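You operate a simulated robot arm through the tools that you are given. There is no shell and no other tool. Be economical: measure what you need, move in short steps, check, and stop when the job is done.

You run a simulated robot arm. Do the job below in one go: nothing can be reset, and whatever is moved stays where it is left.

Task
Take the desk job card on the top of the left front desk and put it away on the top of the right front desk. Take the black wedge and put it on the top of the grey table. Take the short steel nut and leave it on top of the blue block. Put the M6 clear bag from the top of the right back desk on the steel plate there and the M5 clear bag on top of the small black tub. Turn the units dial of the black box to 3 ohm. Take the blue folder that says "92" from the top of the right back desk and leave it on the orange sheet. The order is free. Set down upright: desk job card.

It is judged by the outcome, as a careful person would: the job done as asked, and still so three seconds after it is handed in. It fails if anything else is knocked over, pushed out of place, dropped, spilled or broken. Flat cloth is picked up by pressing the open fingertips on it (5 to 10 N) and closing them slowly along it; thin cloth reads only 2 to 8 mm in the jaws.

Robot
A 6-joint arm with a four-finger gripper on a trunk, on a base that drives. Base frame: it is fixed to the floor where the robot stands at the start and does not move with it; the origin is under the middle of the robot, x ahead of it, y to its left, z up; the surface under the hand at the start is at about z = 0.73. Lengths are in m, angles in rad, forces in N, time in s.
With the tool pointing down near the work surface it reaches from about 0.56 to 0.88 m from the robot's upright axis, wherever it stands. Its first joint turns from -2.897 to 2.897 rad. Places, roughly: black wedge (7x10x4 cm) [0.6, 0.3, 0.7]; blue block (5x5x5 cm) [0.1, -1.8, 0.8]; blue folder [2.25, 0.5, 0.75]; clear bag [1.5, 0.75, 0.75]; desk job card [0.75, 0.25, 0.75]; orange sheet (16x20x1 cm) [0.2, 1.7, 0.7]; short steel nut (4x4x3 cm) [0.3, 0.9, 0.8]; small black tub (8x8x8 cm) [1.9, 0.4, 0.8]; steel plate [2, 0.5, 0.75]; top of the grey table [-1.9, 3.6, 0.8]; top of the right front desk [1.6, -0.2, 0.7]; units dial of the black box [1.7, 1, 0.8]. Payload 3.43 kg.
Tool frame: the origin (TCP) lies between the finger pads and is the grasp point; the fingertips stand 0.03 m ahead of it; z points along the fingers, y is the line along which they close. The gripper opens to 0.12 m. The gripper's body begins 0.085 m behind the TCP.
Orientation is that of the tool frame in the base frame, as [roll, pitch, yaw] about the fixed x, y, z axes, in that order (R = Rz(yaw) Ry(pitch) Rx(roll)). With the fingers straight down and closing along the base's y, the tool's x points along the base's -x, its y along +y and its z along -z.

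Tools
- The arm moves only by the tool step_arm. Its argument "targets" is a list of rows, each a list of 3 entries, a list of its own where there are three numbers: the shift along the base's x, y, z in m, then the turn, a rotation vector about the base's x, y, z in rad, then the gripper command, from -1 (shut) to 1 (fully open), values between in proportion. In form: [[[dx, dy, dz], [ax, ay, az], fingers], ...]. A call has 1 to 8 rows; each row is the pose to reach, as a shift and turn from the pose commanded when the call began. A row lasts 0.2 s, in which the tool goes at most 0.05 m and 0.15 rad; a call with a longer step from one row to the next is refused whole, and so is a gripper value outside its range. A pose out of reach is approached as far as the arm can. The call stops where the force on the tool passes 40 N (or 10 N more than at its start, if that is more) or the arm is blocked; 0.2 s more then pass. Each finger halts on what it meets, pressing with about 42 N; the grip force reading is that of the motor and also rises with nothing between the fingers. The clock runs only during rows and for 0.2 s after the last one: add rows that repeat a pose to give the fingers time. The reply holds the time, the measured pose of the TCP, the force on the tool along the base axes, the opening and the grip force, in the units named above and with some noise, with the torque about the TCP (base axes, N m) and any sound that the robot's microphone picked up.
- Cameras (640 x 400 px; columns grow to the right, rows downward): "scene" is now at [0.0697, 0.1868, 1.5972]; the picture's right is [-0.15, -0.99, 0.00], its down [-0.41, 0.06, -0.91] and it looks along [0.90, -0.13, -0.41] (base axes); focal length 214 px, centre (320, 200). "wrist" rides on the gripper at [0.071, -0.017, -0.121] in the tool frame; the picture's right is [0.23, 0.97, 0.00], its down [-0.81, 0.19, -0.55] and it looks along [-0.54, 0.13, 0.83] (tool axes); focal length 275 px, centre (320, 200). There is no depth. A picture from a camera that has moved, and an enlarged one, comes with that camera's place and axes in the base frame and with its lens.
- grab_frame(camera): a new picture of that camera. No time passes.
- raise_lower(by): slides the trunk up (or, below 0, down) by that many m; the arm and the scene camera ride with it, the base frame stays. It gives what a move gives, with no picture.
- base_move(legs): drives the robot by 1 to 6 legs, each [ahead, left, turn to the left] in m, m and rad, along the robot's own axes; the way and the turn of a leg run together, so that a leg with both is an arc; at most 1.5 m and 3.142 rad a leg. The arm and the cameras ride along, it lands a little off, and it stops where it bumps. It gives what a move gives.
- head_to(pan, tilt): turns the head with the scene camera to pan (to the left, within 2.094 rad either way) and tilt (down, from -0.506 to 1.204), counted from straight ahead of the robot. It gives what a move gives.
- zoom(camera, box): a new picture of the part [left, top, right, bottom] of that camera's present view, enlarged. No time passes.
- hand_in(): hands the job in; it is judged then, once.

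Work in short steps. Places have to be worked out from the pictures, the camera data and where the tool is seen: move nearer, look again, correct. Check each grasp and each placing, and mend what went wrong. You have 196 turns and 182 pictures in all, those below and enlarged ones among them. Open the gripper and draw the arm clear of the work before you hand the job in, unless the task says otherwise.

The tools are called after "Request:" as name(argument=value, ...) on one line, values as JSON. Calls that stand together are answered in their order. step_arm: Moves the arm, as the interface text tells. Its arguments: {"type":"object","properties":{"targets":{"type":"array","items":{"type":"array"}}},"required":["targets"]} The other tools are called the same way: raise_lower (by) slides the trunk up or down; base_move (legs) drives the base; head_to (pan, tilt) turns the head that bears the scene camera; grab_frame (camera) takes a picture; zoom (camera, box) takes an enlarged picture of a part of a camera's view; hand_in () hands the job in.

At the start:

```text
time_s: 0.0
eef_pos: [0.3104, 0.357, 0.9925]
tcp_rot: [3.141, -0.002, 3.141]
force: [-0.1, 1.0, -0.4]
wrist_torque: [0.01, -0.01, -0.02]
width: 0.1198
finger_force: 0.0
trunk travel left (down, up): [-0.15, 0.39]
robot x, y, heading: [0.0001, 0.0001, -0.002]
head pan, tilt: [1.408, 1.201]
```

scene: 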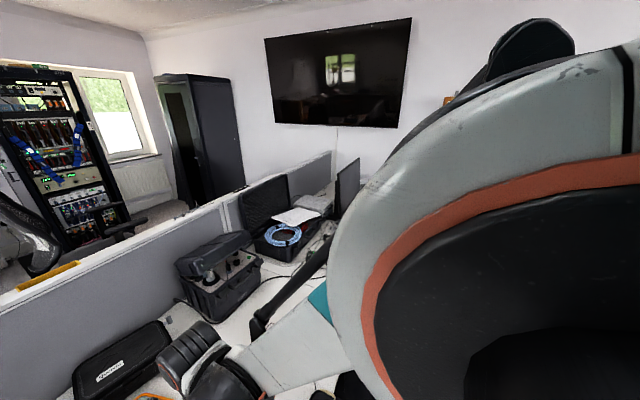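
wrist: 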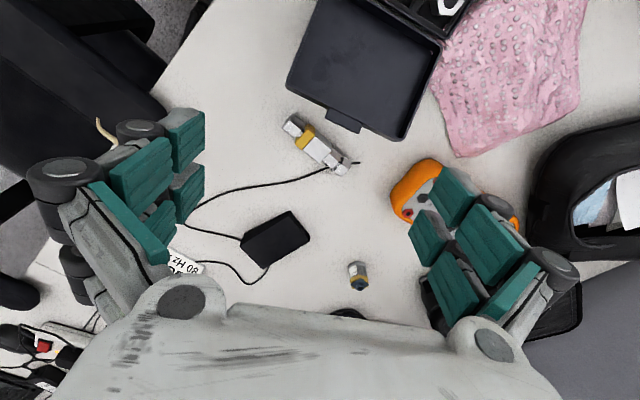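

I start by taking a fresh scene picture with the head looking around to locate things.

Request:
head_to(pan=0.0, tilt=0.6)

Request:
grab_frame(camera="scene")

```text
time_s: 1.5
eef_pos: [0.3109, 0.3574, 0.9913]
tcp_rot: [-3.141, 0.001, -3.141]
force: [-0.5, 0.5, -0.3]
wrist_torque: [0.03, -0.01, -0.03]
width: 0.1203
finger_force: 0.2
trunk travel left (down, up): [-0.15, 0.39]
robot x, y, heading: [0.0005, -0.0016, 0.001]
head pan, tilt: [0.0, 0.6]
```

```text
179 pictures are left
camera scene: at [0.0695, 0.1874, 1.5956], right [-0.14, -0.99, 0.0], down [-0.42, 0.06, -0.9], along [0.9, -0.13, -0.43], focal length 214 px, centre (320, 200)
```

scene: 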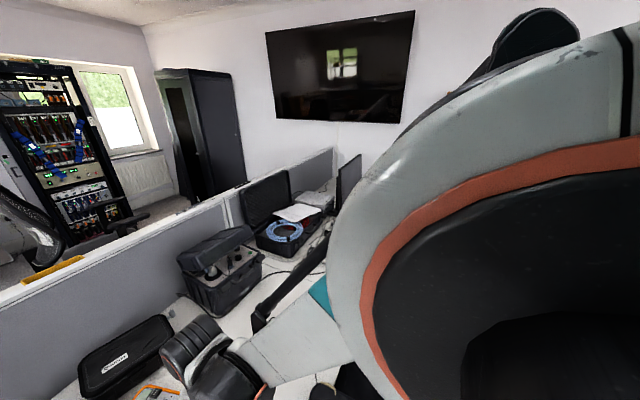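

The camera seems hardly to have moved although the head reads 0/0.6. I try another head pose and see whether the picture changes.

Request:
head_to(pan=1.2, tilt=0.6)

Request:
grab_frame(camera="scene")

```text
time_s: 2.9
eef_pos: [0.3103, 0.3576, 0.9912]
tcp_rot: [3.141, 0.0, 3.141]
force: [0.0, -0.3, -0.1]
wrist_torque: [0.01, 0.03, -0.01]
width: 0.1201
finger_force: 0.0
trunk travel left (down, up): [-0.15, 0.39]
robot x, y, heading: [-0.0024, 0.0038, -0.006]
head pan, tilt: [1.201, 0.6]
```

```text
178 pictures are left
camera scene: at [0.0693, 0.1872, 1.5945], right [-0.14, -0.99, 0.0], down [-0.43, 0.06, -0.9], along [0.89, -0.13, -0.44], focal length 214 px, centre (320, 200)
```

scene: 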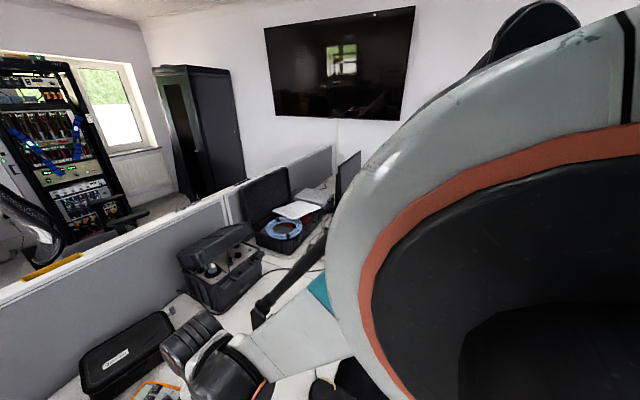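

The head tool does not turn the camera (it stays looking ahead), so I'll use base turns and the wrist camera instead. First I study what's under the hand.

Request:
zoom(camera="wrist", box=[140, 90, 460, 300])

Request:
zoom(camera="scene", box=[0, 140, 360, 400])

```text
1.90 times, centred on (300, 195) of wrist
camera zoom: at [0.2385, 0.3409, 1.113], right [-0.23, 0.97, 0.0], down [0.81, 0.19, 0.55], along [0.54, 0.13, -0.83], focal length 524 px, centre (358, 210)
```

zoom: 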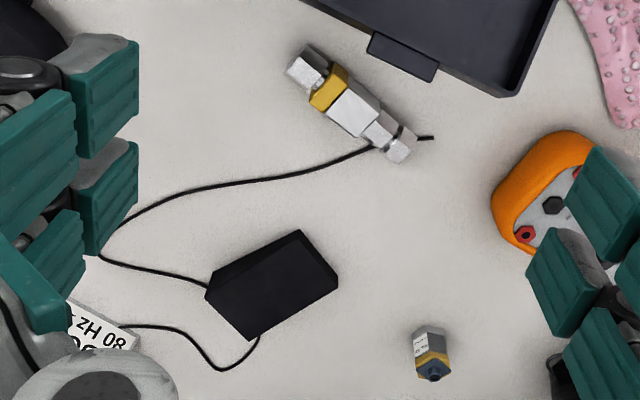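

```text
1.54 times, centred on (180, 270) of scene
camera zoom: at [0.0693, 0.1872, 1.5945], right [-0.14, -0.99, 0.0], down [-0.43, 0.06, -0.9], along [0.89, -0.13, -0.44], focal length 330 px, centre (535, 92)
```

zoom: 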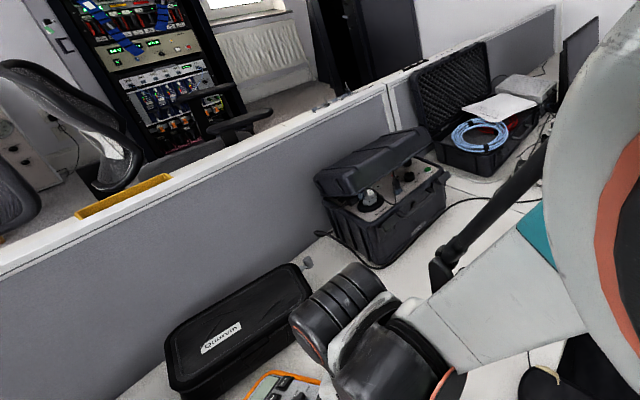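

The desk area is rotated ~38° relative to the base frame. The black block below the hand is the wedge (about 0.58, 0.34), and the "ZH 08" thing is probably the job card at (0.70, 0.17), hidden by the finger. I shift the hand to see it.

Request:
step_arm(targets=[[[0.03, -0.04, 0.01], [0, 0, 0], 1], [[0.06, -0.08, 0.02], [0, 0, 0], 1], [[0.09, -0.12, 0.03], [0, 0, 0], 1], [[0.11, -0.16, 0.04], [0, 0, 0], 1], [[0.13, -0.2, 0.05], [0, 0, 0], 1]])

Request:
grab_frame(camera="wrist")

Request:
grab_frame(camera="scene")

```text
refused: row 1 steps farther than a row can; nothing moved
```

```text
175 pictures are left
camera wrist: at [0.2385, 0.3409, 1.113], right [-0.23, 0.97, 0.0], down [0.81, 0.19, 0.55], along [0.54, 0.13, -0.83], focal length 275 px, centre (320, 200)
```

wrist: 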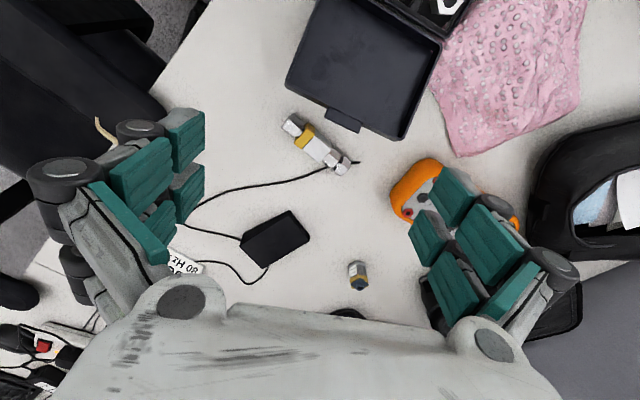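

```text
174 pictures are left
camera scene: at [0.0693, 0.1872, 1.5945], right [-0.14, -0.99, 0.0], down [-0.43, 0.06, -0.9], along [0.89, -0.13, -0.44], focal length 214 px, centre (320, 200)
```

scene: 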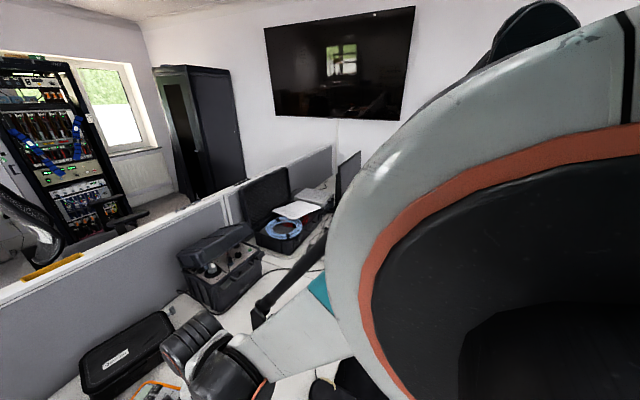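

The step was a hair too long; I resend it with smaller increments.

Request:
step_arm(targets=[[[0.03, -0.035, 0.01], [0, 0, 0], 1], [[0.05, -0.075, 0.02], [0, 0, 0], 1], [[0.08, -0.11, 0.03], [0, 0, 0], 1], [[0.1, -0.15, 0.04], [0, 0, 0], 1], [[0.12, -0.19, 0.05], [0, 0, 0], 1], [[0.12, -0.22, 0.06], [0, 0, 0], 1]])

Request:
grab_frame(camera="wrist")

Request:
grab_frame(camera="scene")

```text
time_s: 4.3
eef_pos: [0.4286, 0.1371, 1.0519]
tcp_rot: [3.141, 0.001, 3.141]
force: [-0.1, -0.5, -0.4]
wrist_torque: [0.0, 0.04, -0.01]
width: 0.12
finger_force: 0.0
trunk travel left (down, up): [-0.15, 0.39]
robot x, y, heading: [0.0006, -0.0007, -0.002]
head pan, tilt: [1.201, 0.6]
```

```text
173 pictures are left
camera wrist: at [0.3571, 0.1199, 1.174], right [-0.23, 0.97, 0.0], down [0.81, 0.19, 0.55], along [0.54, 0.13, -0.83], focal length 275 px, centre (320, 200)
```

wrist: 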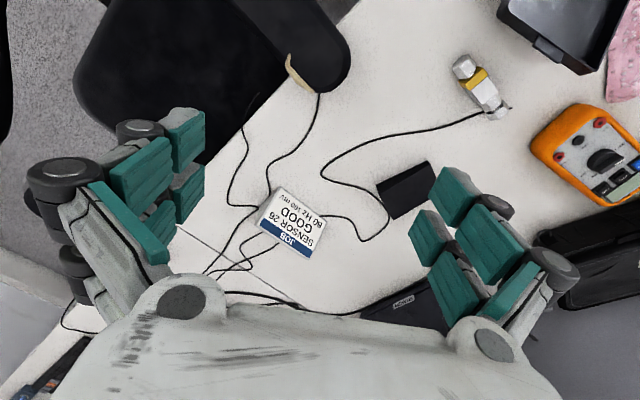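

```text
172 pictures are left
camera scene: at [0.0636, 0.1693, 1.5891], right [-0.34, -0.94, 0.0], down [-0.46, 0.17, -0.87], along [0.82, -0.3, -0.49], focal length 214 px, centre (320, 200)
```

scene: 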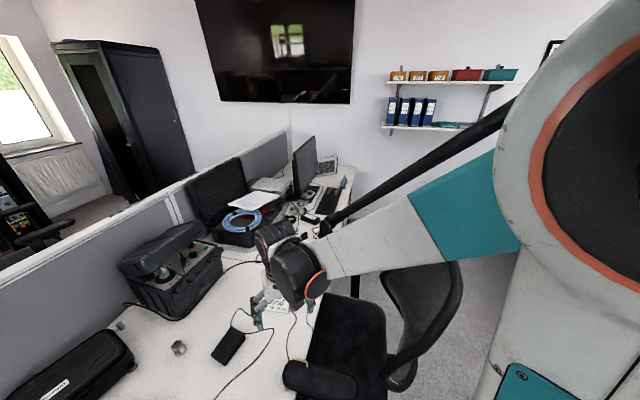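

The scene camera in fact rides with the arm's first joint. The card "JOB / SENSOR 26 / GOOD" is visible; I zoom on it to see whether it stands or lies.

Request:
zoom(camera="wrist", box=[200, 150, 440, 310])

Request:
zoom(camera="scene", box=[90, 240, 340, 400])

Request:
zoom(camera="scene", box=[180, 130, 370, 260])

```text
2.50 times, centred on (320, 230) of wrist
camera zoom: at [0.3571, 0.1199, 1.174], right [-0.23, 0.97, 0.0], down [0.81, 0.19, 0.55], along [0.54, 0.13, -0.83], focal length 688 px, centre (320, 125)
```

zoom: 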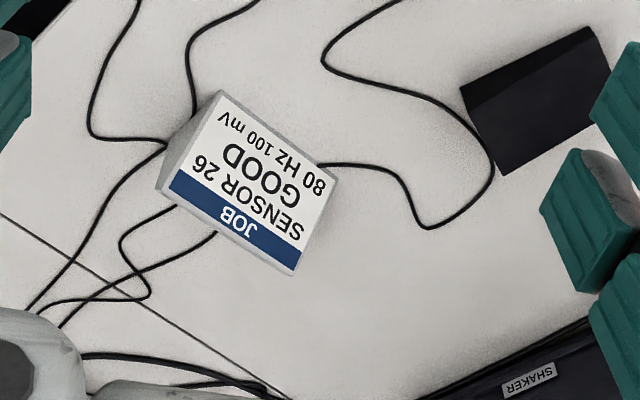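

```text
2.50 times, centred on (215, 320) of scene
camera zoom: at [0.0636, 0.1693, 1.5891], right [-0.34, -0.94, 0.0], down [-0.46, 0.17, -0.87], along [0.82, -0.3, -0.49], focal length 536 px, centre (582, -100)
```

zoom: 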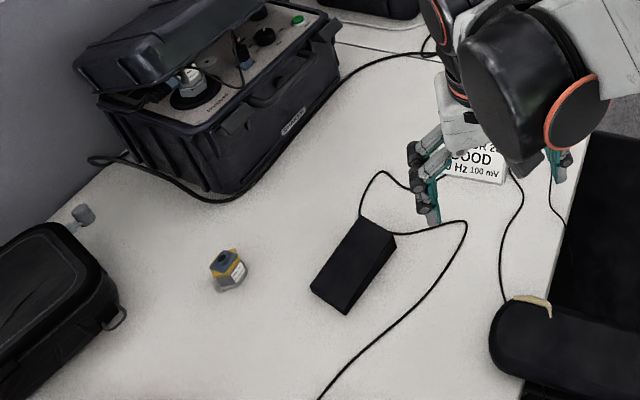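

```text
3.08 times, centred on (275, 195) of scene
camera zoom: at [0.0636, 0.1693, 1.5891], right [-0.34, -0.94, 0.0], down [-0.46, 0.17, -0.87], along [0.82, -0.3, -0.49], focal length 660 px, centre (458, 215)
```

zoom: 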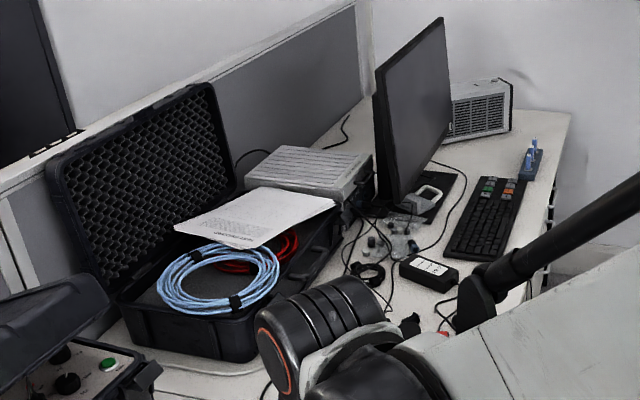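

The card is a prism-shaped stand, roughly 11 cm long along (0.5, 0.87), centred about (0.69, 0.15). I turn the hand by +60° so the jaws close across its depth and the camera looks at it end-on.

Request:
step_arm(targets=[[[0.02, -0.02, 0.0], [0, 0, 0.14], 1], [[0.04, -0.04, 0.0], [0, 0, 0.28], 1], [[0.07, -0.06, -0.01], [0, 0, 0.42], 1], [[0.09, -0.08, -0.03], [0, 0, 0.56], 1], [[0.11, -0.1, -0.05], [0, 0, 0.7], 1], [[0.13, -0.11, -0.07], [0, 0, 0.84], 1], [[0.15, -0.12, -0.08], [0, 0, 0.98], 1], [[0.16, -0.13, -0.09], [0, 0, 1.05], 1]])

Request:
grab_frame(camera="wrist")

```text
time_s: 6.1
eef_pos: [0.5904, 0.0079, 0.9612]
tcp_rot: [-3.141, -0.001, -2.089]
force: [0.3, -0.7, 0.0]
wrist_torque: [-0.01, -0.01, -0.01]
width: 0.1198
finger_force: 0.0
trunk travel left (down, up): [-0.15, 0.39]
robot x, y, heading: [-0.0009, -0.0048, 0.004]
head pan, tilt: [1.201, 0.6]
```

```text
168 pictures are left
camera wrist: at [0.569, -0.0619, 1.083], right [-0.96, 0.28, 0.0], down [0.24, 0.8, 0.55], along [0.16, 0.53, -0.83], focal length 275 px, centre (320, 200)
```

wrist: 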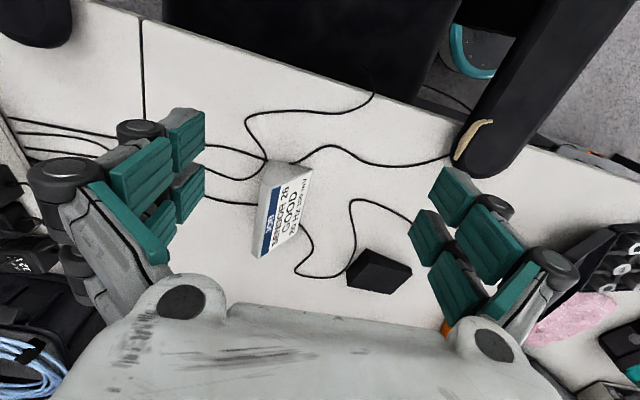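

Request:
zoom(camera="wrist", box=[200, 120, 360, 280])

```text
2.50 times, centred on (280, 200) of wrist
camera zoom: at [0.569, -0.0619, 1.083], right [-0.96, 0.28, 0.0], down [0.24, 0.8, 0.55], along [0.16, 0.53, -0.83], focal length 688 px, centre (420, 200)
```

zoom: 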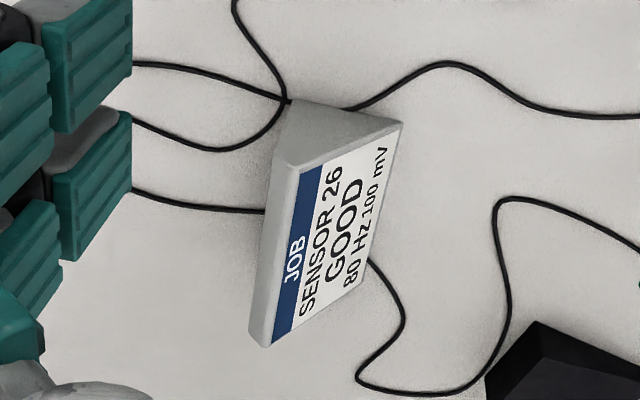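

It is a wedge-shaped stand: footprint about 11 x 6.5 cm, ends parallel. I'll grip it by its two ends: turn the hand by −90° so jaws close along its length, and hover above (0.69, 0.145).

Request:
step_arm(targets=[[[0.0, 0.0, 0.02], [0, 0, -0.14], 1], [[0.0, 0.0, 0.02], [0, 0, -0.28], 1], [[0.0, 0.02, 0.02], [0, 0, -0.42], 1], [[0.02, 0.04, 0.02], [0, 0, -0.56], 1], [[0.04, 0.06, 0.02], [0, 0, -0.7], 1], [[0.06, 0.08, 0.02], [0, 0, -0.84], 1], [[0.08, 0.1, 0.02], [0, 0, -0.98], 1], [[0.09, 0.12, 0.02], [0, 0, -1.12], 1]])

Request:
step_arm(targets=[[[0.0, 0.0, 0.0], [0, 0, -0.14], 1], [[0.005, 0.005, -0.02], [0, 0, -0.28], 1], [[0.01, 0.012, -0.04], [0, 0, -0.41], 1], [[0.012, 0.016, -0.07], [0, 0, -0.45], 1]])

Request:
grab_frame(camera="wrist")

```text
time_s: 7.9
eef_pos: [0.6807, 0.1275, 0.9816]
tcp_rot: [3.141, 0.0, 3.07]
force: [-0.2, -0.2, -0.4]
wrist_torque: [0.0, 0.01, 0.0]
width: 0.1202
finger_force: 0.0
trunk travel left (down, up): [-0.15, 0.39]
robot x, y, heading: [-0.0006, 0.0009, -0.005]
head pan, tilt: [1.201, 0.6]
```

```text
time_s: 8.9
eef_pos: [0.693, 0.1417, 0.9105]
tcp_rot: [-3.141, -0.001, 2.619]
force: [-0.3, 0.7, -0.3]
wrist_torque: [0.01, -0.01, 0.0]
width: 0.12
finger_force: 0.0
trunk travel left (down, up): [-0.15, 0.39]
robot x, y, heading: [0.0004, 0.0036, -0.001]
head pan, tilt: [1.201, 0.6]
```

```text
166 pictures are left
camera wrist: at [0.6214, 0.1629, 1.0318], right [0.29, 0.96, 0.0], down [0.8, -0.24, 0.55], along [0.53, -0.16, -0.83], focal length 275 px, centre (320, 200)
```

wrist: 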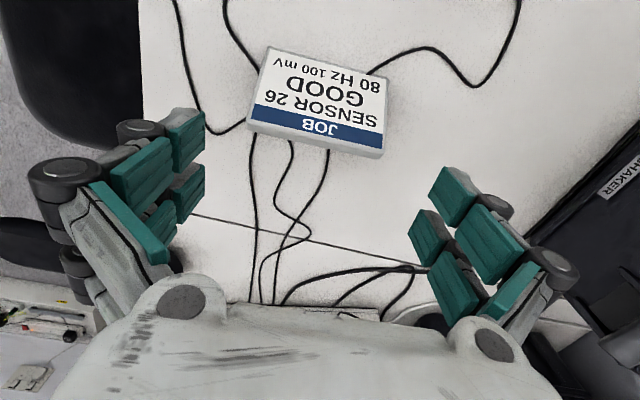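

Projection of the edges gives a length of ~12–12.5 cm, too long for the jaws, so I'll grip across its depth near the ridge with a slight tilt matching the two faces (front 54°, back ~80°). Turn the hand back by +90° first.

Request:
step_arm(targets=[[[0.0, 0.0, 0.01], [0, 0, 0.14], 1], [[0.0, 0.0, 0.01], [0, 0, 0.28], 1], [[0.0, 0.0, 0.01], [0, 0, 0.42], 1], [[0.0, 0.0, 0.01], [0, 0, 0.56], 1], [[0.0, 0.0, 0.01], [0, 0, 0.7], 1], [[0.0, 0.0, 0.01], [0, 0, 0.84], 1], [[0.0, 0.0, 0.01], [0, 0, 0.98], 1], [[0.0, 0.0, 0.01], [0, 0, 1.12], 1]])

Request:
step_arm(targets=[[[0.0, 0.0, 0.0], [0, 0, 0.14], 1], [[0.005, -0.003, 0.0], [0, 0, 0.28], 1], [[0.01, -0.004, 0.0], [0, 0, 0.42], 1], [[0.01, -0.004, 0.0], [0, 0, 0.451], 1]])

Request:
step_arm(targets=[[[0.0, 0.0, -0.01], [0.05, 0.087, 0], 1], [[0.0, 0.0, -0.02], [0.105, 0.182, 0], 1], [[0.0, 0.0, -0.04], [0.105, 0.182, 0], 1]])

Request:
grab_frame(camera="wrist")

```text
time_s: 10.7
eef_pos: [0.6918, 0.1424, 0.923]
tcp_rot: [-3.141, 0.001, -2.539]
force: [0.8, -0.3, -0.3]
wrist_torque: [0.02, 0.02, -0.02]
width: 0.1204
finger_force: 0.0
trunk travel left (down, up): [-0.15, 0.39]
robot x, y, heading: [-0.0, 0.0011, -0.004]
head pan, tilt: [1.201, 0.6]
```

```text
time_s: 11.7
eef_pos: [0.7021, 0.1385, 0.9218]
tcp_rot: [-3.141, 0.0, -2.089]
force: [0.1, 0.4, 0.2]
wrist_torque: [-0.01, 0.0, 0.01]
width: 0.1201
finger_force: 0.1
trunk travel left (down, up): [-0.15, 0.39]
robot x, y, heading: [0.0032, -0.0027, -0.002]
head pan, tilt: [1.201, 0.6]
```

```text
time_s: 12.5
eef_pos: [0.701, 0.1398, 0.8822]
tcp_rot: [2.93, 0.0, -2.091]
force: [0.4, -0.5, -0.1]
wrist_torque: [0.01, 0.01, -0.01]
width: 0.1203
finger_force: 0.1
trunk travel left (down, up): [-0.15, 0.39]
robot x, y, heading: [0.0003, 0.0022, 0.003]
head pan, tilt: [1.201, 0.6]
```

```text
165 pictures are left
camera wrist: at [0.701, 0.0569, 0.9972], right [-0.94, 0.27, 0.2], down [0.34, 0.74, 0.58], along [0.01, 0.62, -0.79], focal length 275 px, centre (320, 200)
```

wrist: 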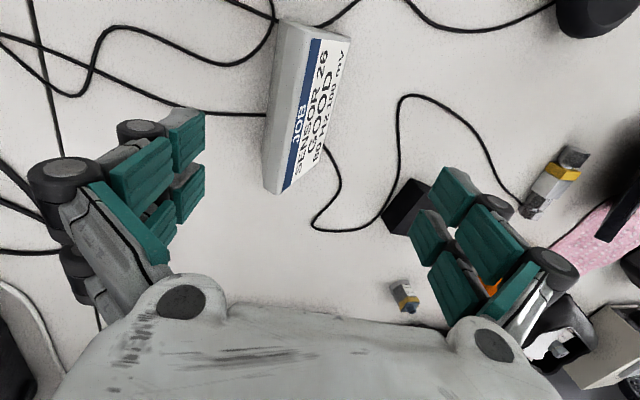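

The contact point projects onto the middle of the stand. I lower vertically to TCP z≈0.787 and close.

Request:
step_arm(targets=[[[0.0, 0.0, -0.045], [0, 0, 0], 1], [[-0.001, -0.002, -0.08], [0, 0, 0], 1], [[-0.001, -0.002, -0.095], [0, 0, 0], 1], [[-0.001, -0.002, -0.095], [0, 0, 0], 1]])

Request:
grab_frame(camera="wrist")

```text
time_s: 13.5
eef_pos: [0.6998, 0.1328, 0.7861]
tcp_rot: [2.932, -0.001, -2.089]
force: [-0.1, -0.7, -0.8]
wrist_torque: [0.02, -0.03, 0.01]
width: 0.12
finger_force: 0.1
trunk travel left (down, up): [-0.15, 0.39]
robot x, y, heading: [0.0019, 0.0025, -0.001]
head pan, tilt: [1.201, 0.6]
```

```text
164 pictures are left
camera wrist: at [0.7, 0.0514, 0.9018], right [-0.94, 0.27, 0.2], down [0.34, 0.74, 0.58], along [0.01, 0.62, -0.79], focal length 275 px, centre (320, 200)
```

wrist: 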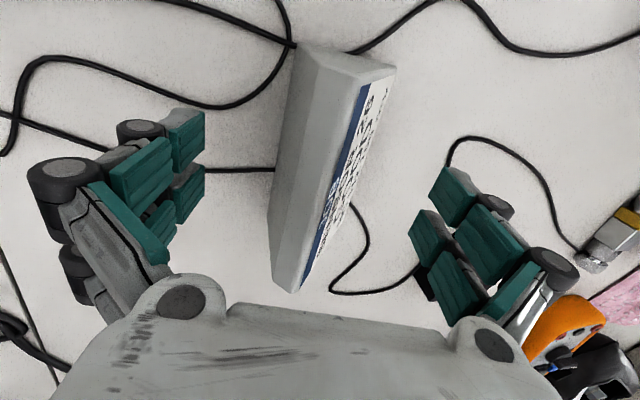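

The stand is between the jaws. I close gently.

Request:
step_arm(targets=[[[0, 0, 0], [0, 0, 0], 0.4], [[0, 0, 0], [0, 0, 0], 0.0], [[0, 0, 0], [0, 0, 0], -0.3], [[0, 0, 0], [0, 0, 0], -0.6], [[0, 0, 0], [0, 0, 0], -1], [[0, 0, 0], [0, 0, 0], -1]])

Request:
grab_frame(camera="wrist")

```text
time_s: 14.9
eef_pos: [0.6994, 0.1351, 0.7871]
tcp_rot: [2.929, 0.0, -2.09]
force: [0.6, 0.5, 0.0]
wrist_torque: [0.01, 0.06, 0.02]
width: 0.0402
finger_force: 41.5
trunk travel left (down, up): [-0.15, 0.39]
robot x, y, heading: [0.0017, 0.0008, 0.001]
head pan, tilt: [1.201, 0.6]
```

```text
163 pictures are left
camera wrist: at [0.7, 0.0513, 0.9022], right [-0.94, 0.27, 0.2], down [0.34, 0.74, 0.58], along [0.01, 0.62, -0.79], focal length 275 px, centre (320, 200)
```

wrist: 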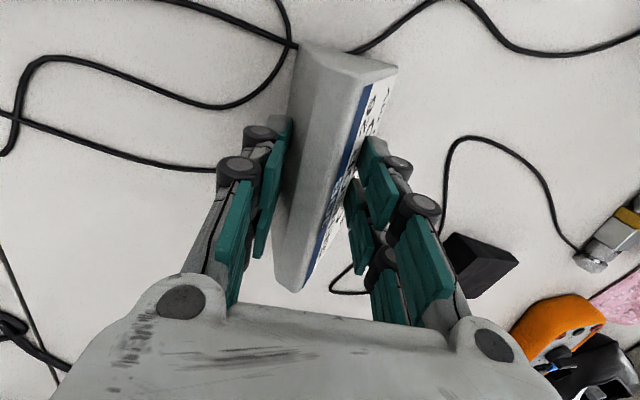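

Held at 40 mm with no shift. I lift a bit to test.

Request:
step_arm(targets=[[[0, 0, 0.01], [0, 0, 0], -1], [[0, 0, 0.03], [0, 0, 0], -1], [[0, 0, 0.06], [0, 0, 0], -1], [[0, 0, 0.1], [0, 0, 0], -1], [[0, 0, 0.1], [0, 0, 0], -1]])

Request:
grab_frame(camera="wrist")

Request:
grab_frame(camera="scene")

```text
time_s: 16.1
eef_pos: [0.6995, 0.1354, 0.8877]
tcp_rot: [2.931, 0.0, -2.091]
force: [0.0, 0.2, -0.5]
wrist_torque: [0.03, -0.02, 0.02]
width: 0.0001
finger_force: 33.0
trunk travel left (down, up): [-0.15, 0.39]
robot x, y, heading: [-0.0029, 0.0003, -0.001]
head pan, tilt: [1.201, 0.6]
```

```text
162 pictures are left
camera wrist: at [0.7002, 0.0528, 1.0026], right [-0.94, 0.27, 0.2], down [0.34, 0.74, 0.58], along [0.01, 0.62, -0.79], focal length 275 px, centre (320, 200)
```

wrist: 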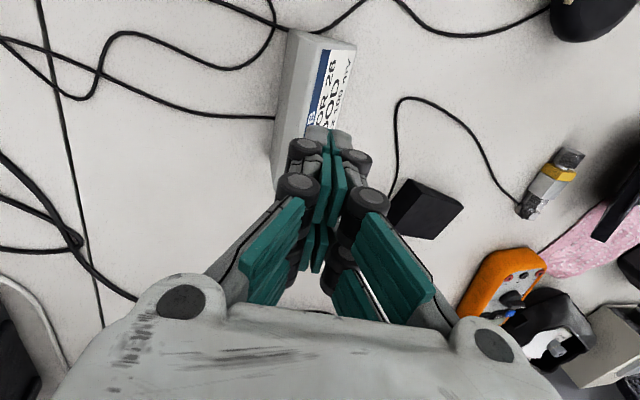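

```text
161 pictures are left
camera scene: at [0.0101, 0.2826, 1.5811], right [0.93, -0.36, 0.0], down [-0.2, -0.53, -0.83], along [0.3, 0.77, -0.56], focal length 214 px, centre (320, 200)
```

scene: 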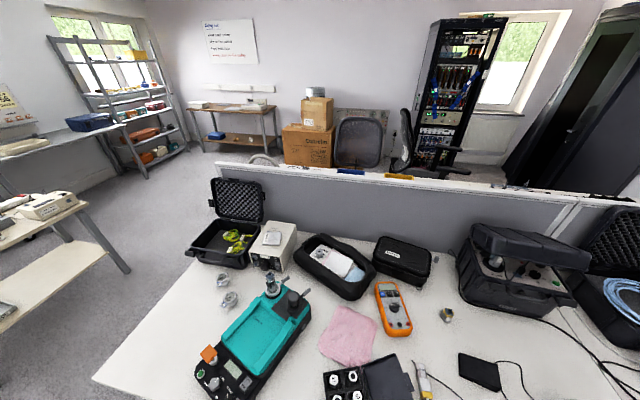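

The jaws slid off the slanted faces; the stand stayed in place, upright. I open, move back and take a sharp look at its profile and length to choose another grip.

Request:
step_arm(targets=[[[-0.02, -0.03, 0.02], [0, 0, 0], 0], [[-0.04, -0.06, 0.02], [0, 0, 0], 1], [[-0.06, -0.09, 0.02], [0, 0, 0], 1], [[-0.06, -0.1, 0.0], [-0.05, -0.087, 0], 1], [[-0.06, -0.1, 0.0], [-0.105, -0.182, 0], 1]])

Request:
zoom(camera="wrist", box=[200, 80, 440, 240])

```text
time_s: 17.3
eef_pos: [0.6392, 0.0371, 0.887]
tcp_rot: [-3.14, 0.0, -2.091]
force: [-0.1, 0.1, -0.3]
wrist_torque: [0.01, 0.04, -0.01]
width: 0.1202
finger_force: 0.0
trunk travel left (down, up): [-0.15, 0.39]
robot x, y, heading: [0.001, 0.0036, 0.001]
head pan, tilt: [1.201, 0.6]
```

```text
2.50 times, centred on (320, 160) of wrist
camera zoom: at [0.6178, -0.0334, 1.008], right [-0.96, 0.28, 0.0], down [0.24, 0.8, 0.55], along [0.16, 0.53, -0.83], focal length 688 px, centre (320, 300)
```

zoom: 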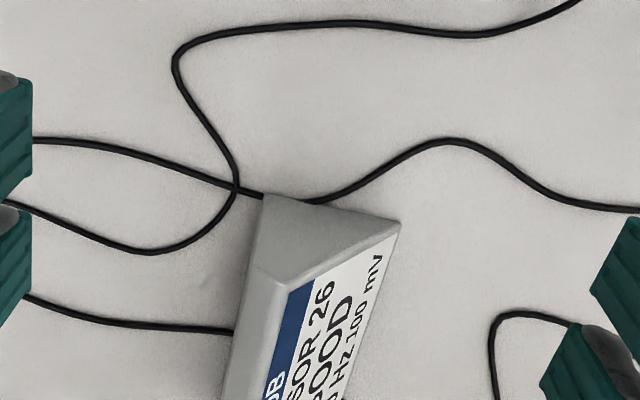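

The profile has a vertical back, a narrow bevelled top and a ~56° front. I now measure the far end for its length.

Request:
step_arm(targets=[[[0.01, 0.03, 0.03], [0, 0, 0], 1], [[0.02, 0.06, 0.06], [0, 0, 0], 1], [[0.03, 0.07, 0.1], [0, 0, 0], 1]])

Request:
zoom(camera="wrist", box=[220, 30, 420, 155])

```text
time_s: 18.1
eef_pos: [0.6704, 0.1078, 0.9887]
tcp_rot: [3.141, -0.001, -2.092]
force: [-0.2, -0.1, 0.4]
wrist_torque: [0.0, 0.04, 0.01]
width: 0.1197
finger_force: 0.0
trunk travel left (down, up): [-0.15, 0.39]
robot x, y, heading: [-0.0021, 0.0003, 0.007]
head pan, tilt: [1.201, 0.6]
```

```text
3.20 times, centred on (320, 92) of wrist
camera zoom: at [0.6485, 0.0377, 1.1097], right [-0.96, 0.28, 0.0], down [0.24, 0.8, 0.55], along [0.16, 0.53, -0.83], focal length 881 px, centre (320, 544)
```

zoom: 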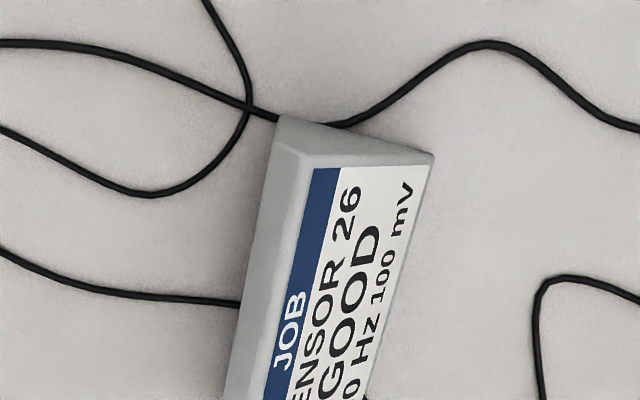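

Request:
zoom(camera="wrist", box=[230, 60, 390, 220])

```text
2.50 times, centred on (310, 140) of wrist
camera zoom: at [0.6485, 0.0377, 1.1097], right [-0.96, 0.28, 0.0], down [0.24, 0.8, 0.55], along [0.16, 0.53, -0.83], focal length 688 px, centre (345, 350)
```

zoom: 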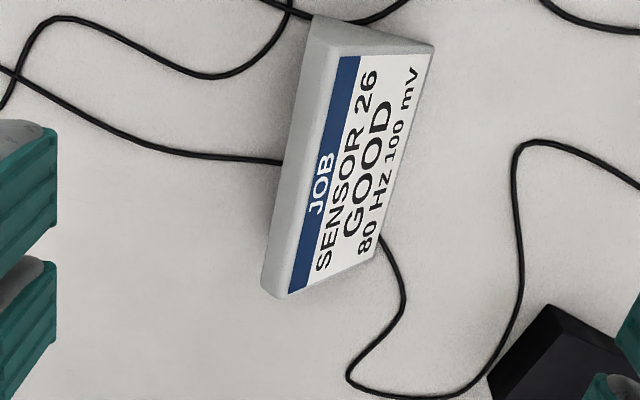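

Its length is ≈12.4 cm, truly too long. I retry across the depth with an 18° tilt (symmetric to the faces) and a lower grip, at partial opening so the lower fingertip clears the desk.

Request:
step_arm(targets=[[[0.01, 0.01, -0.03], [0.06, 0.104, 0], 0.45], [[0.02, 0.02, -0.07], [0.12, 0.208, 0], 0.45], [[0.0324, 0.0315, -0.1], [0.157, 0.272, 0], 0.45], [[0.0324, 0.0315, -0.14], [0.157, 0.272, 0], 0.45], [[0.0324, 0.0315, -0.17], [0.157, 0.272, 0], 0.45], [[0.0324, 0.0315, -0.19], [0.157, 0.272, 0], 0.45], [[0.0324, 0.0315, -0.2047], [0.157, 0.272, 0], 0.45], [[0.0324, 0.0315, -0.2047], [0.157, 0.272, 0], 0.45]])

Request:
grab_frame(camera="wrist")

```text
time_s: 19.9
eef_pos: [0.7044, 0.1373, 0.7833]
tcp_rot: [2.826, 0.001, -2.091]
force: [0.5, 0.1, -0.5]
wrist_torque: [0.01, 0.05, -0.01]
width: 0.0872
finger_force: 0.0
trunk travel left (down, up): [-0.15, 0.39]
robot x, y, heading: [-0.0018, -0.0021, -0.002]
head pan, tilt: [1.201, 0.6]
```

```text
157 pictures are left
camera wrist: at [0.7133, 0.0494, 0.8935], right [-0.92, 0.26, 0.3], down [0.39, 0.71, 0.59], along [-0.06, 0.66, -0.75], focal length 275 px, centre (320, 200)
```

wrist: 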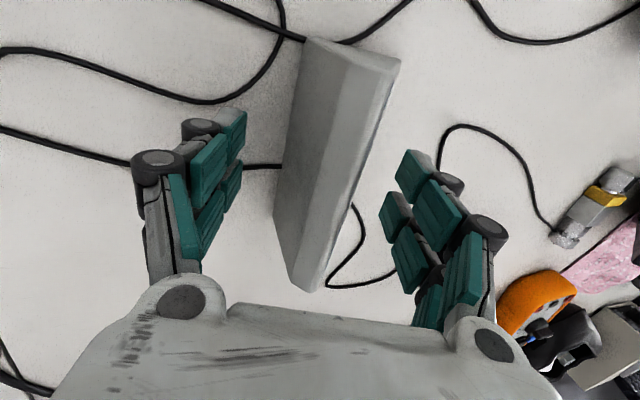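

I close and lift very slowly, checking the opening.

Request:
step_arm(targets=[[[0, 0, 0], [0, 0, 0], 0.0], [[0, 0, 0], [0, 0, 0], -0.3], [[0, 0, 0], [0, 0, 0], -0.6], [[0, 0, 0], [0, 0, 0], -1], [[0, 0, 0], [0, 0, 0], -1], [[0, 0, 0.005], [0, 0, 0], -1], [[0, 0, 0.01], [0, 0, 0], -1]])

Request:
grab_frame(camera="wrist")

```text
time_s: 21.5
eef_pos: [0.7024, 0.1386, 0.793]
tcp_rot: [2.828, 0.003, -2.091]
force: [0.2, -0.4, -2.4]
wrist_torque: [-0.05, 0.02, -0.01]
width: 0.0415
finger_force: 42.5
trunk travel left (down, up): [-0.15, 0.39]
robot x, y, heading: [-0.0003, 0.0014, 0.004]
head pan, tilt: [1.201, 0.6]
```

```text
156 pictures are left
camera wrist: at [0.713, 0.0505, 0.9029], right [-0.92, 0.26, 0.3], down [0.39, 0.71, 0.59], along [-0.06, 0.66, -0.75], focal length 275 px, centre (320, 200)
```

wrist: 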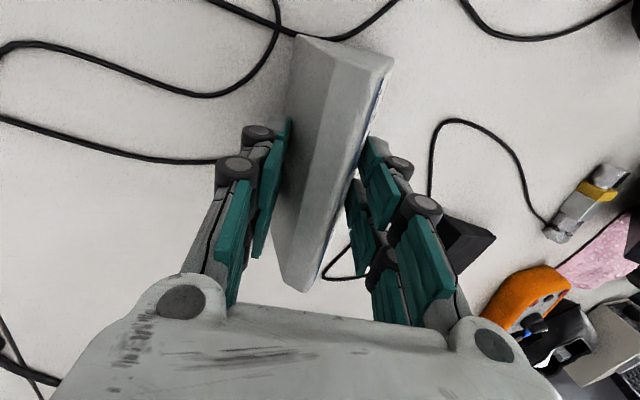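

Width holds at 41.5 mm and 2.4 N of weight shows: it is held. I continue lifting gently.

Request:
step_arm(targets=[[[0, 0, 0.01], [0, 0, 0], -1], [[0, 0, 0.02], [0, 0, 0], -1], [[0, 0, 0.035], [0, 0, 0], -1], [[0, 0, 0.05], [0, 0, 0], -1], [[0, 0, 0.065], [0, 0, 0], -1], [[0, 0, 0.08], [0, 0, 0], -1]])

Request:
grab_frame(camera="wrist")

Request:
head_to(pan=-0.6, tilt=0.7)

Request:
grab_frame(camera="scene")

```text
time_s: 22.9
eef_pos: [0.7031, 0.1386, 0.8726]
tcp_rot: [2.828, 0.001, -2.09]
force: [0.0, 0.1, -2.5]
wrist_torque: [0.05, 0.0, 0.0]
width: 0.0413
finger_force: 42.0
trunk travel left (down, up): [-0.15, 0.39]
robot x, y, heading: [0.0002, 0.0013, 0.002]
head pan, tilt: [1.201, 0.6]
```

```text
155 pictures are left
camera wrist: at [0.7132, 0.0501, 0.9822], right [-0.92, 0.26, 0.3], down [0.39, 0.71, 0.59], along [-0.06, 0.66, -0.75], focal length 275 px, centre (320, 200)
```

wrist: 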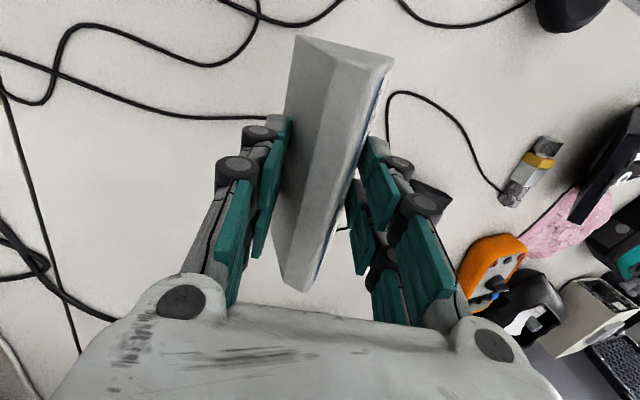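

```text
time_s: 24.7
eef_pos: [0.7033, 0.1385, 0.8717]
tcp_rot: [2.829, 0.002, -2.091]
force: [0.1, 0.6, -1.8]
wrist_torque: [-0.03, 0.0, 0.01]
width: 0.0413
finger_force: 42.5
trunk travel left (down, up): [-0.15, 0.39]
robot x, y, heading: [0.0051, -0.0011, 0.001]
head pan, tilt: [-0.6, 0.7]
```

```text
154 pictures are left
camera scene: at [0.0489, 0.1524, 1.5725], right [-0.56, -0.83, 0.0], down [-0.53, 0.36, -0.76], along [0.63, -0.43, -0.64], focal length 214 px, centre (320, 200)
```

scene: 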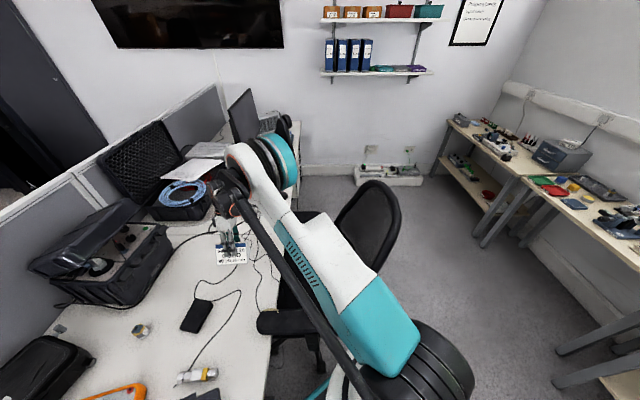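

The card is held upright with the label intact. The head does respond with some lag. I zoom on the near end of the right front desk for a free spot.

Request:
zoom(camera="scene", box=[150, 110, 310, 280])

Request:
zoom(camera="scene", box=[400, 80, 640, 260])

```text
2.35 times, centred on (230, 195) of scene
camera zoom: at [0.0489, 0.1524, 1.5725], right [-0.56, -0.83, 0.0], down [-0.53, 0.36, -0.76], along [0.63, -0.43, -0.64], focal length 505 px, centre (532, 212)
```

zoom: 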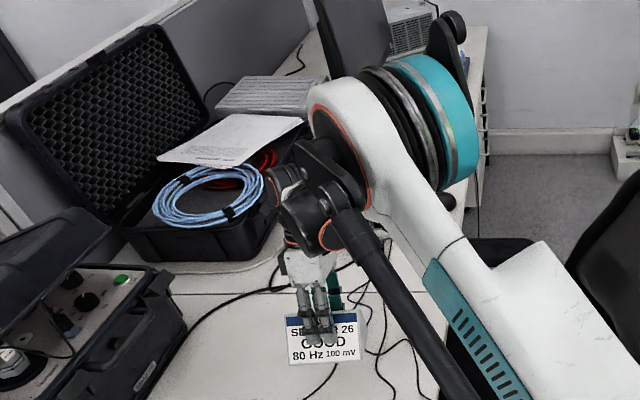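

```text
2.22 times, centred on (520, 170) of scene
camera zoom: at [0.0489, 0.1524, 1.5725], right [-0.56, -0.83, 0.0], down [-0.53, 0.36, -0.76], along [0.63, -0.43, -0.64], focal length 477 px, centre (-124, 267)
```

zoom: 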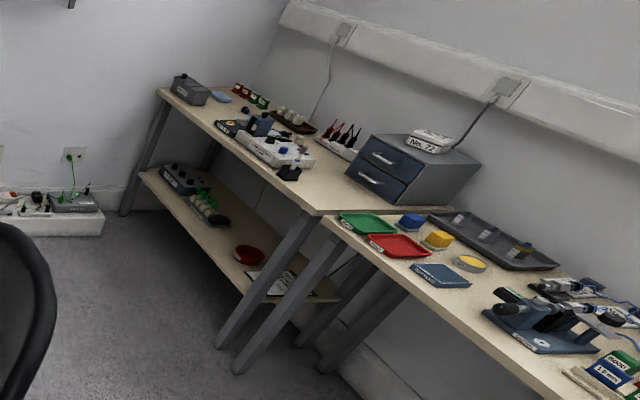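

I look down around the robot to learn the footprint, chair and free floor before driving.

Request:
head_to(pan=-0.5, tilt=1.2)

Request:
grab_frame(camera="scene")

Request:
head_to(pan=-1.6, tilt=0.8)

Request:
grab_frame(camera="scene")

```text
time_s: 25.7
eef_pos: [0.7025, 0.1385, 0.8726]
tcp_rot: [2.828, 0.002, -2.091]
force: [0.1, 0.1, -1.5]
wrist_torque: [0.01, -0.01, 0.0]
width: 0.0411
finger_force: 41.4
trunk travel left (down, up): [-0.15, 0.39]
robot x, y, heading: [0.0008, -0.002, 0.001]
head pan, tilt: [-0.499, 1.201]
```

```text
151 pictures are left
camera scene: at [0.0279, 0.1735, 1.5365], right [-0.48, -0.88, 0.0], down [-0.82, 0.45, -0.36], along [0.32, -0.17, -0.93], focal length 214 px, centre (320, 200)
```

scene: 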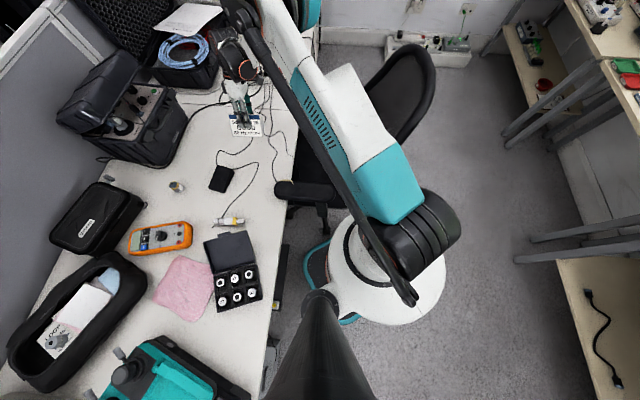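

```text
time_s: 27.0
eef_pos: [0.7023, 0.138, 0.8709]
tcp_rot: [2.827, 0.001, -2.091]
force: [0.7, -0.7, -1.9]
wrist_torque: [-0.01, 0.01, 0.03]
width: 0.0411
finger_force: 41.6
trunk travel left (down, up): [-0.15, 0.39]
robot x, y, heading: [-0.004, -0.003, -0.0]
head pan, tilt: [-1.6, 0.799]
```

```text
150 pictures are left
camera scene: at [-0.0236, 0.1197, 1.5642], right [-1.0, 0.03, 0.0], down [0.02, 0.72, -0.7], along [-0.02, -0.7, -0.72], focal length 214 px, centre (320, 200)
```

scene: 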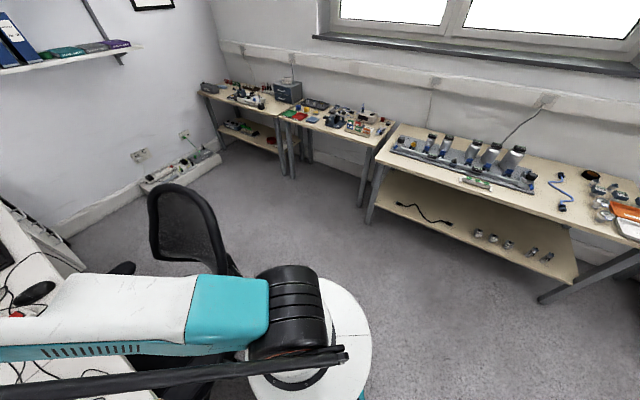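

Base radius is ~0.28 m; the chair stands ahead-right at about (0.6, −0.2). There's an aisle between desks and side tables. I raise the trunk, keep the card, and back out into the aisle first.

Request:
raise_lower(by=0.22)

Request:
base_move(legs=[[-0.336, -0.498, 0]])

Request:
head_to(pan=-0.6, tilt=0.9)

Request:
grab_frame(camera="scene")

```text
time_s: 29.3
eef_pos: [0.7016, 0.1387, 1.0907]
tcp_rot: [2.828, 0.003, -2.09]
force: [0.1, -0.9, -2.7]
wrist_torque: [0.01, 0.02, 0.03]
width: 0.0412
finger_force: 41.7
trunk travel left (down, up): [-0.37, 0.17]
robot x, y, heading: [0.0017, 0.0005, -0.002]
head pan, tilt: [-1.6, 0.799]
```

```text
time_s: 32.2
eef_pos: [0.4096, -0.2866, 1.0928]
tcp_rot: [2.827, 0.014, -2.08]
force: [0.1, 0.0, -1.1]
wrist_torque: [-0.12, 0.02, 0.0]
width: 0.0183
finger_force: 42.2
trunk travel left (down, up): [-0.37, 0.17]
robot x, y, heading: [-0.2934, -0.437, 0.011]
head pan, tilt: [-1.6, 0.799]
stopped in leg 1: the force on the tool passed its limit at 64 N (the readings are from after the stop); the commanded pose is now the measured one
```

```text
time_s: 33.5
eef_pos: [0.4103, -0.2855, 1.0919]
tcp_rot: [2.827, 0.013, -2.081]
force: [-0.4, 0.4, -1.1]
wrist_torque: [-0.04, 0.01, -0.01]
width: 0.0183
finger_force: 42.3
trunk travel left (down, up): [-0.37, 0.17]
robot x, y, heading: [-0.2934, -0.4344, 0.009]
head pan, tilt: [-0.6, 0.901]
```

```text
149 pictures are left
camera scene: at [-0.2531, -0.2777, 1.7763], right [-0.56, -0.83, 0.0], down [-0.65, 0.44, -0.62], along [0.51, -0.35, -0.78], focal length 214 px, centre (320, 200)
```

scene: 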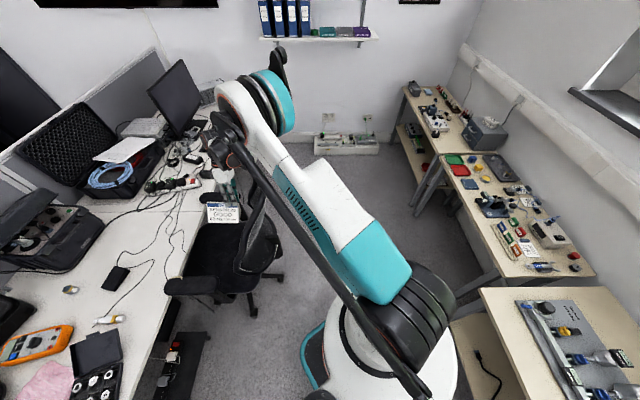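

The card or hand bumped something (probably the chair back) and the grip changed to 18 mm. I look at the wrist camera.

Request:
grab_frame(camera="wrist")

Request:
zoom(camera="scene", box=[150, 120, 310, 300])

```text
148 pictures are left
camera wrist: at [0.4211, -0.3755, 1.2017], right [-0.92, 0.25, 0.3], down [0.38, 0.71, 0.6], along [-0.06, 0.66, -0.75], focal length 275 px, centre (320, 200)
```

wrist: 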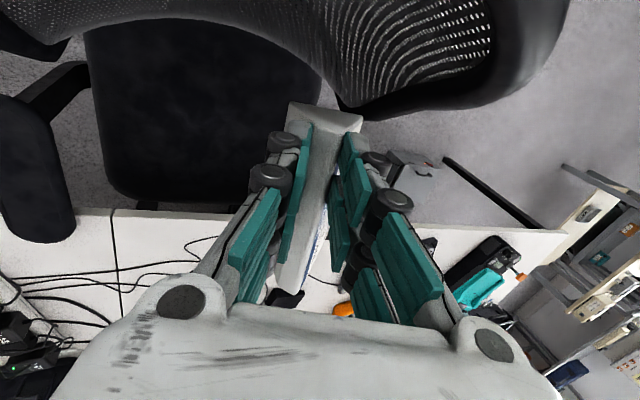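

```text
2.22 times, centred on (230, 210) of scene
camera zoom: at [-0.2531, -0.2777, 1.7763], right [-0.56, -0.83, 0.0], down [-0.65, 0.44, -0.62], along [0.51, -0.35, -0.78], focal length 477 px, centre (520, 178)
```

zoom: 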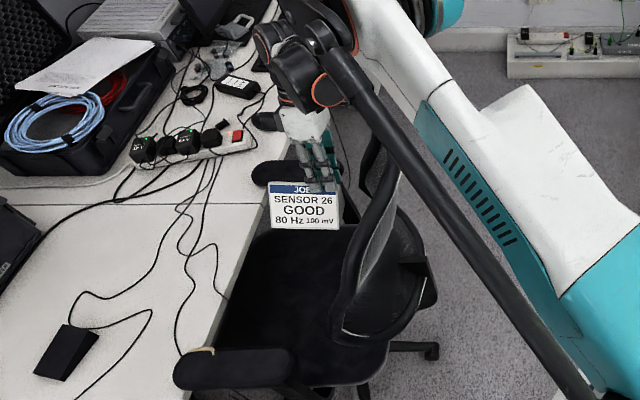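

The card's end touched the chair back and slid lower in the grip. I drive back the same way to set it on the desk and regrip.

Request:
base_move(legs=[[0.298, 0.431, 0]])

Request:
grab_frame(camera="wrist")

Request:
grab_frame(camera="scene")

```text
time_s: 36.6
eef_pos: [0.6979, 0.1452, 1.0929]
tcp_rot: [2.827, 0.015, -2.08]
force: [0.0, -0.8, -1.5]
wrist_torque: [-0.05, 0.02, 0.01]
width: 0.0181
finger_force: 41.6
trunk travel left (down, up): [-0.37, 0.17]
robot x, y, heading: [-0.0032, -0.0032, 0.011]
head pan, tilt: [-0.6, 0.901]
stopped in leg 1: the robot was blocked; the commanded pose is now the measured one
```

```text
146 pictures are left
camera wrist: at [0.7086, 0.0567, 1.2016], right [-0.92, 0.25, 0.3], down [0.38, 0.71, 0.6], along [-0.06, 0.66, -0.75], focal length 275 px, centre (320, 200)
```

wrist: 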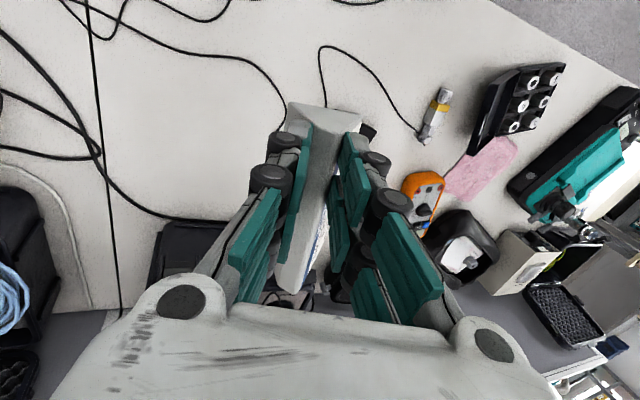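

```text
145 pictures are left
camera scene: at [0.0342, 0.1537, 1.7763], right [-0.56, -0.83, 0.0], down [-0.65, 0.44, -0.62], along [0.52, -0.35, -0.78], focal length 214 px, centre (320, 200)
```

scene: 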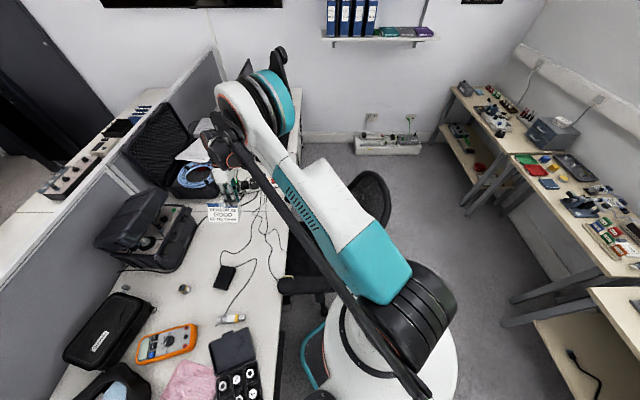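

Back at the desk and the card still hangs in the jaws. I lower it onto its old place (bottom about 8.6 cm below the TCP), watching the force.

Request:
step_arm(targets=[[[0, 0, -0.045], [0, 0, 0], -1], [[0, 0, -0.09], [0, 0, 0], -1], [[0, 0, -0.135], [0, 0, 0], -1], [[0, 0, -0.18], [0, 0, 0], -1], [[0, 0, -0.22], [0, 0, 0], -1], [[0, 0, -0.245], [0, 0, 0], -1], [[0, 0, -0.255], [0, 0, 0], -1]])

Request:
grab_frame(camera="wrist")

Request:
zoom(camera="scene", box=[170, 140, 310, 260])

```text
time_s: 38.2
eef_pos: [0.674, 0.1445, 0.8742]
tcp_rot: [2.829, 0.014, -2.081]
force: [0.7, 0.4, -1.1]
wrist_torque: [-0.11, -0.02, -0.04]
width: 0.0178
finger_force: 41.5
out of reach, approached as far as the arm can: row 5, 6, 7
trunk travel left (down, up): [-0.37, 0.17]
robot x, y, heading: [-0.0019, -0.0039, 0.011]
head pan, tilt: [-0.6, 0.901]
```

```text
144 pictures are left
camera wrist: at [0.6852, 0.0541, 0.9846], right [-0.92, 0.25, 0.3], down [0.38, 0.71, 0.6], along [-0.06, 0.66, -0.75], focal length 275 px, centre (320, 200)
```

wrist: 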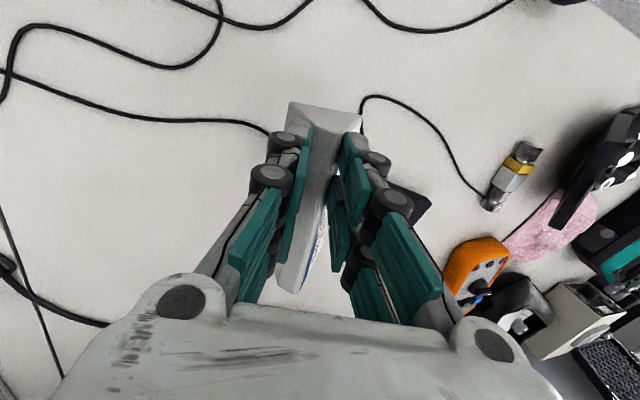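

```text
3.33 times, centred on (240, 200) of scene
camera zoom: at [0.034, 0.154, 1.7763], right [-0.56, -0.83, 0.0], down [-0.65, 0.44, -0.62], along [0.52, -0.35, -0.78], focal length 715 px, centre (587, 200)
```

zoom: 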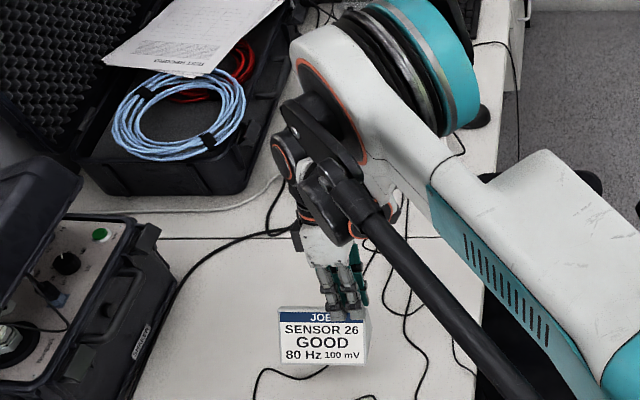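

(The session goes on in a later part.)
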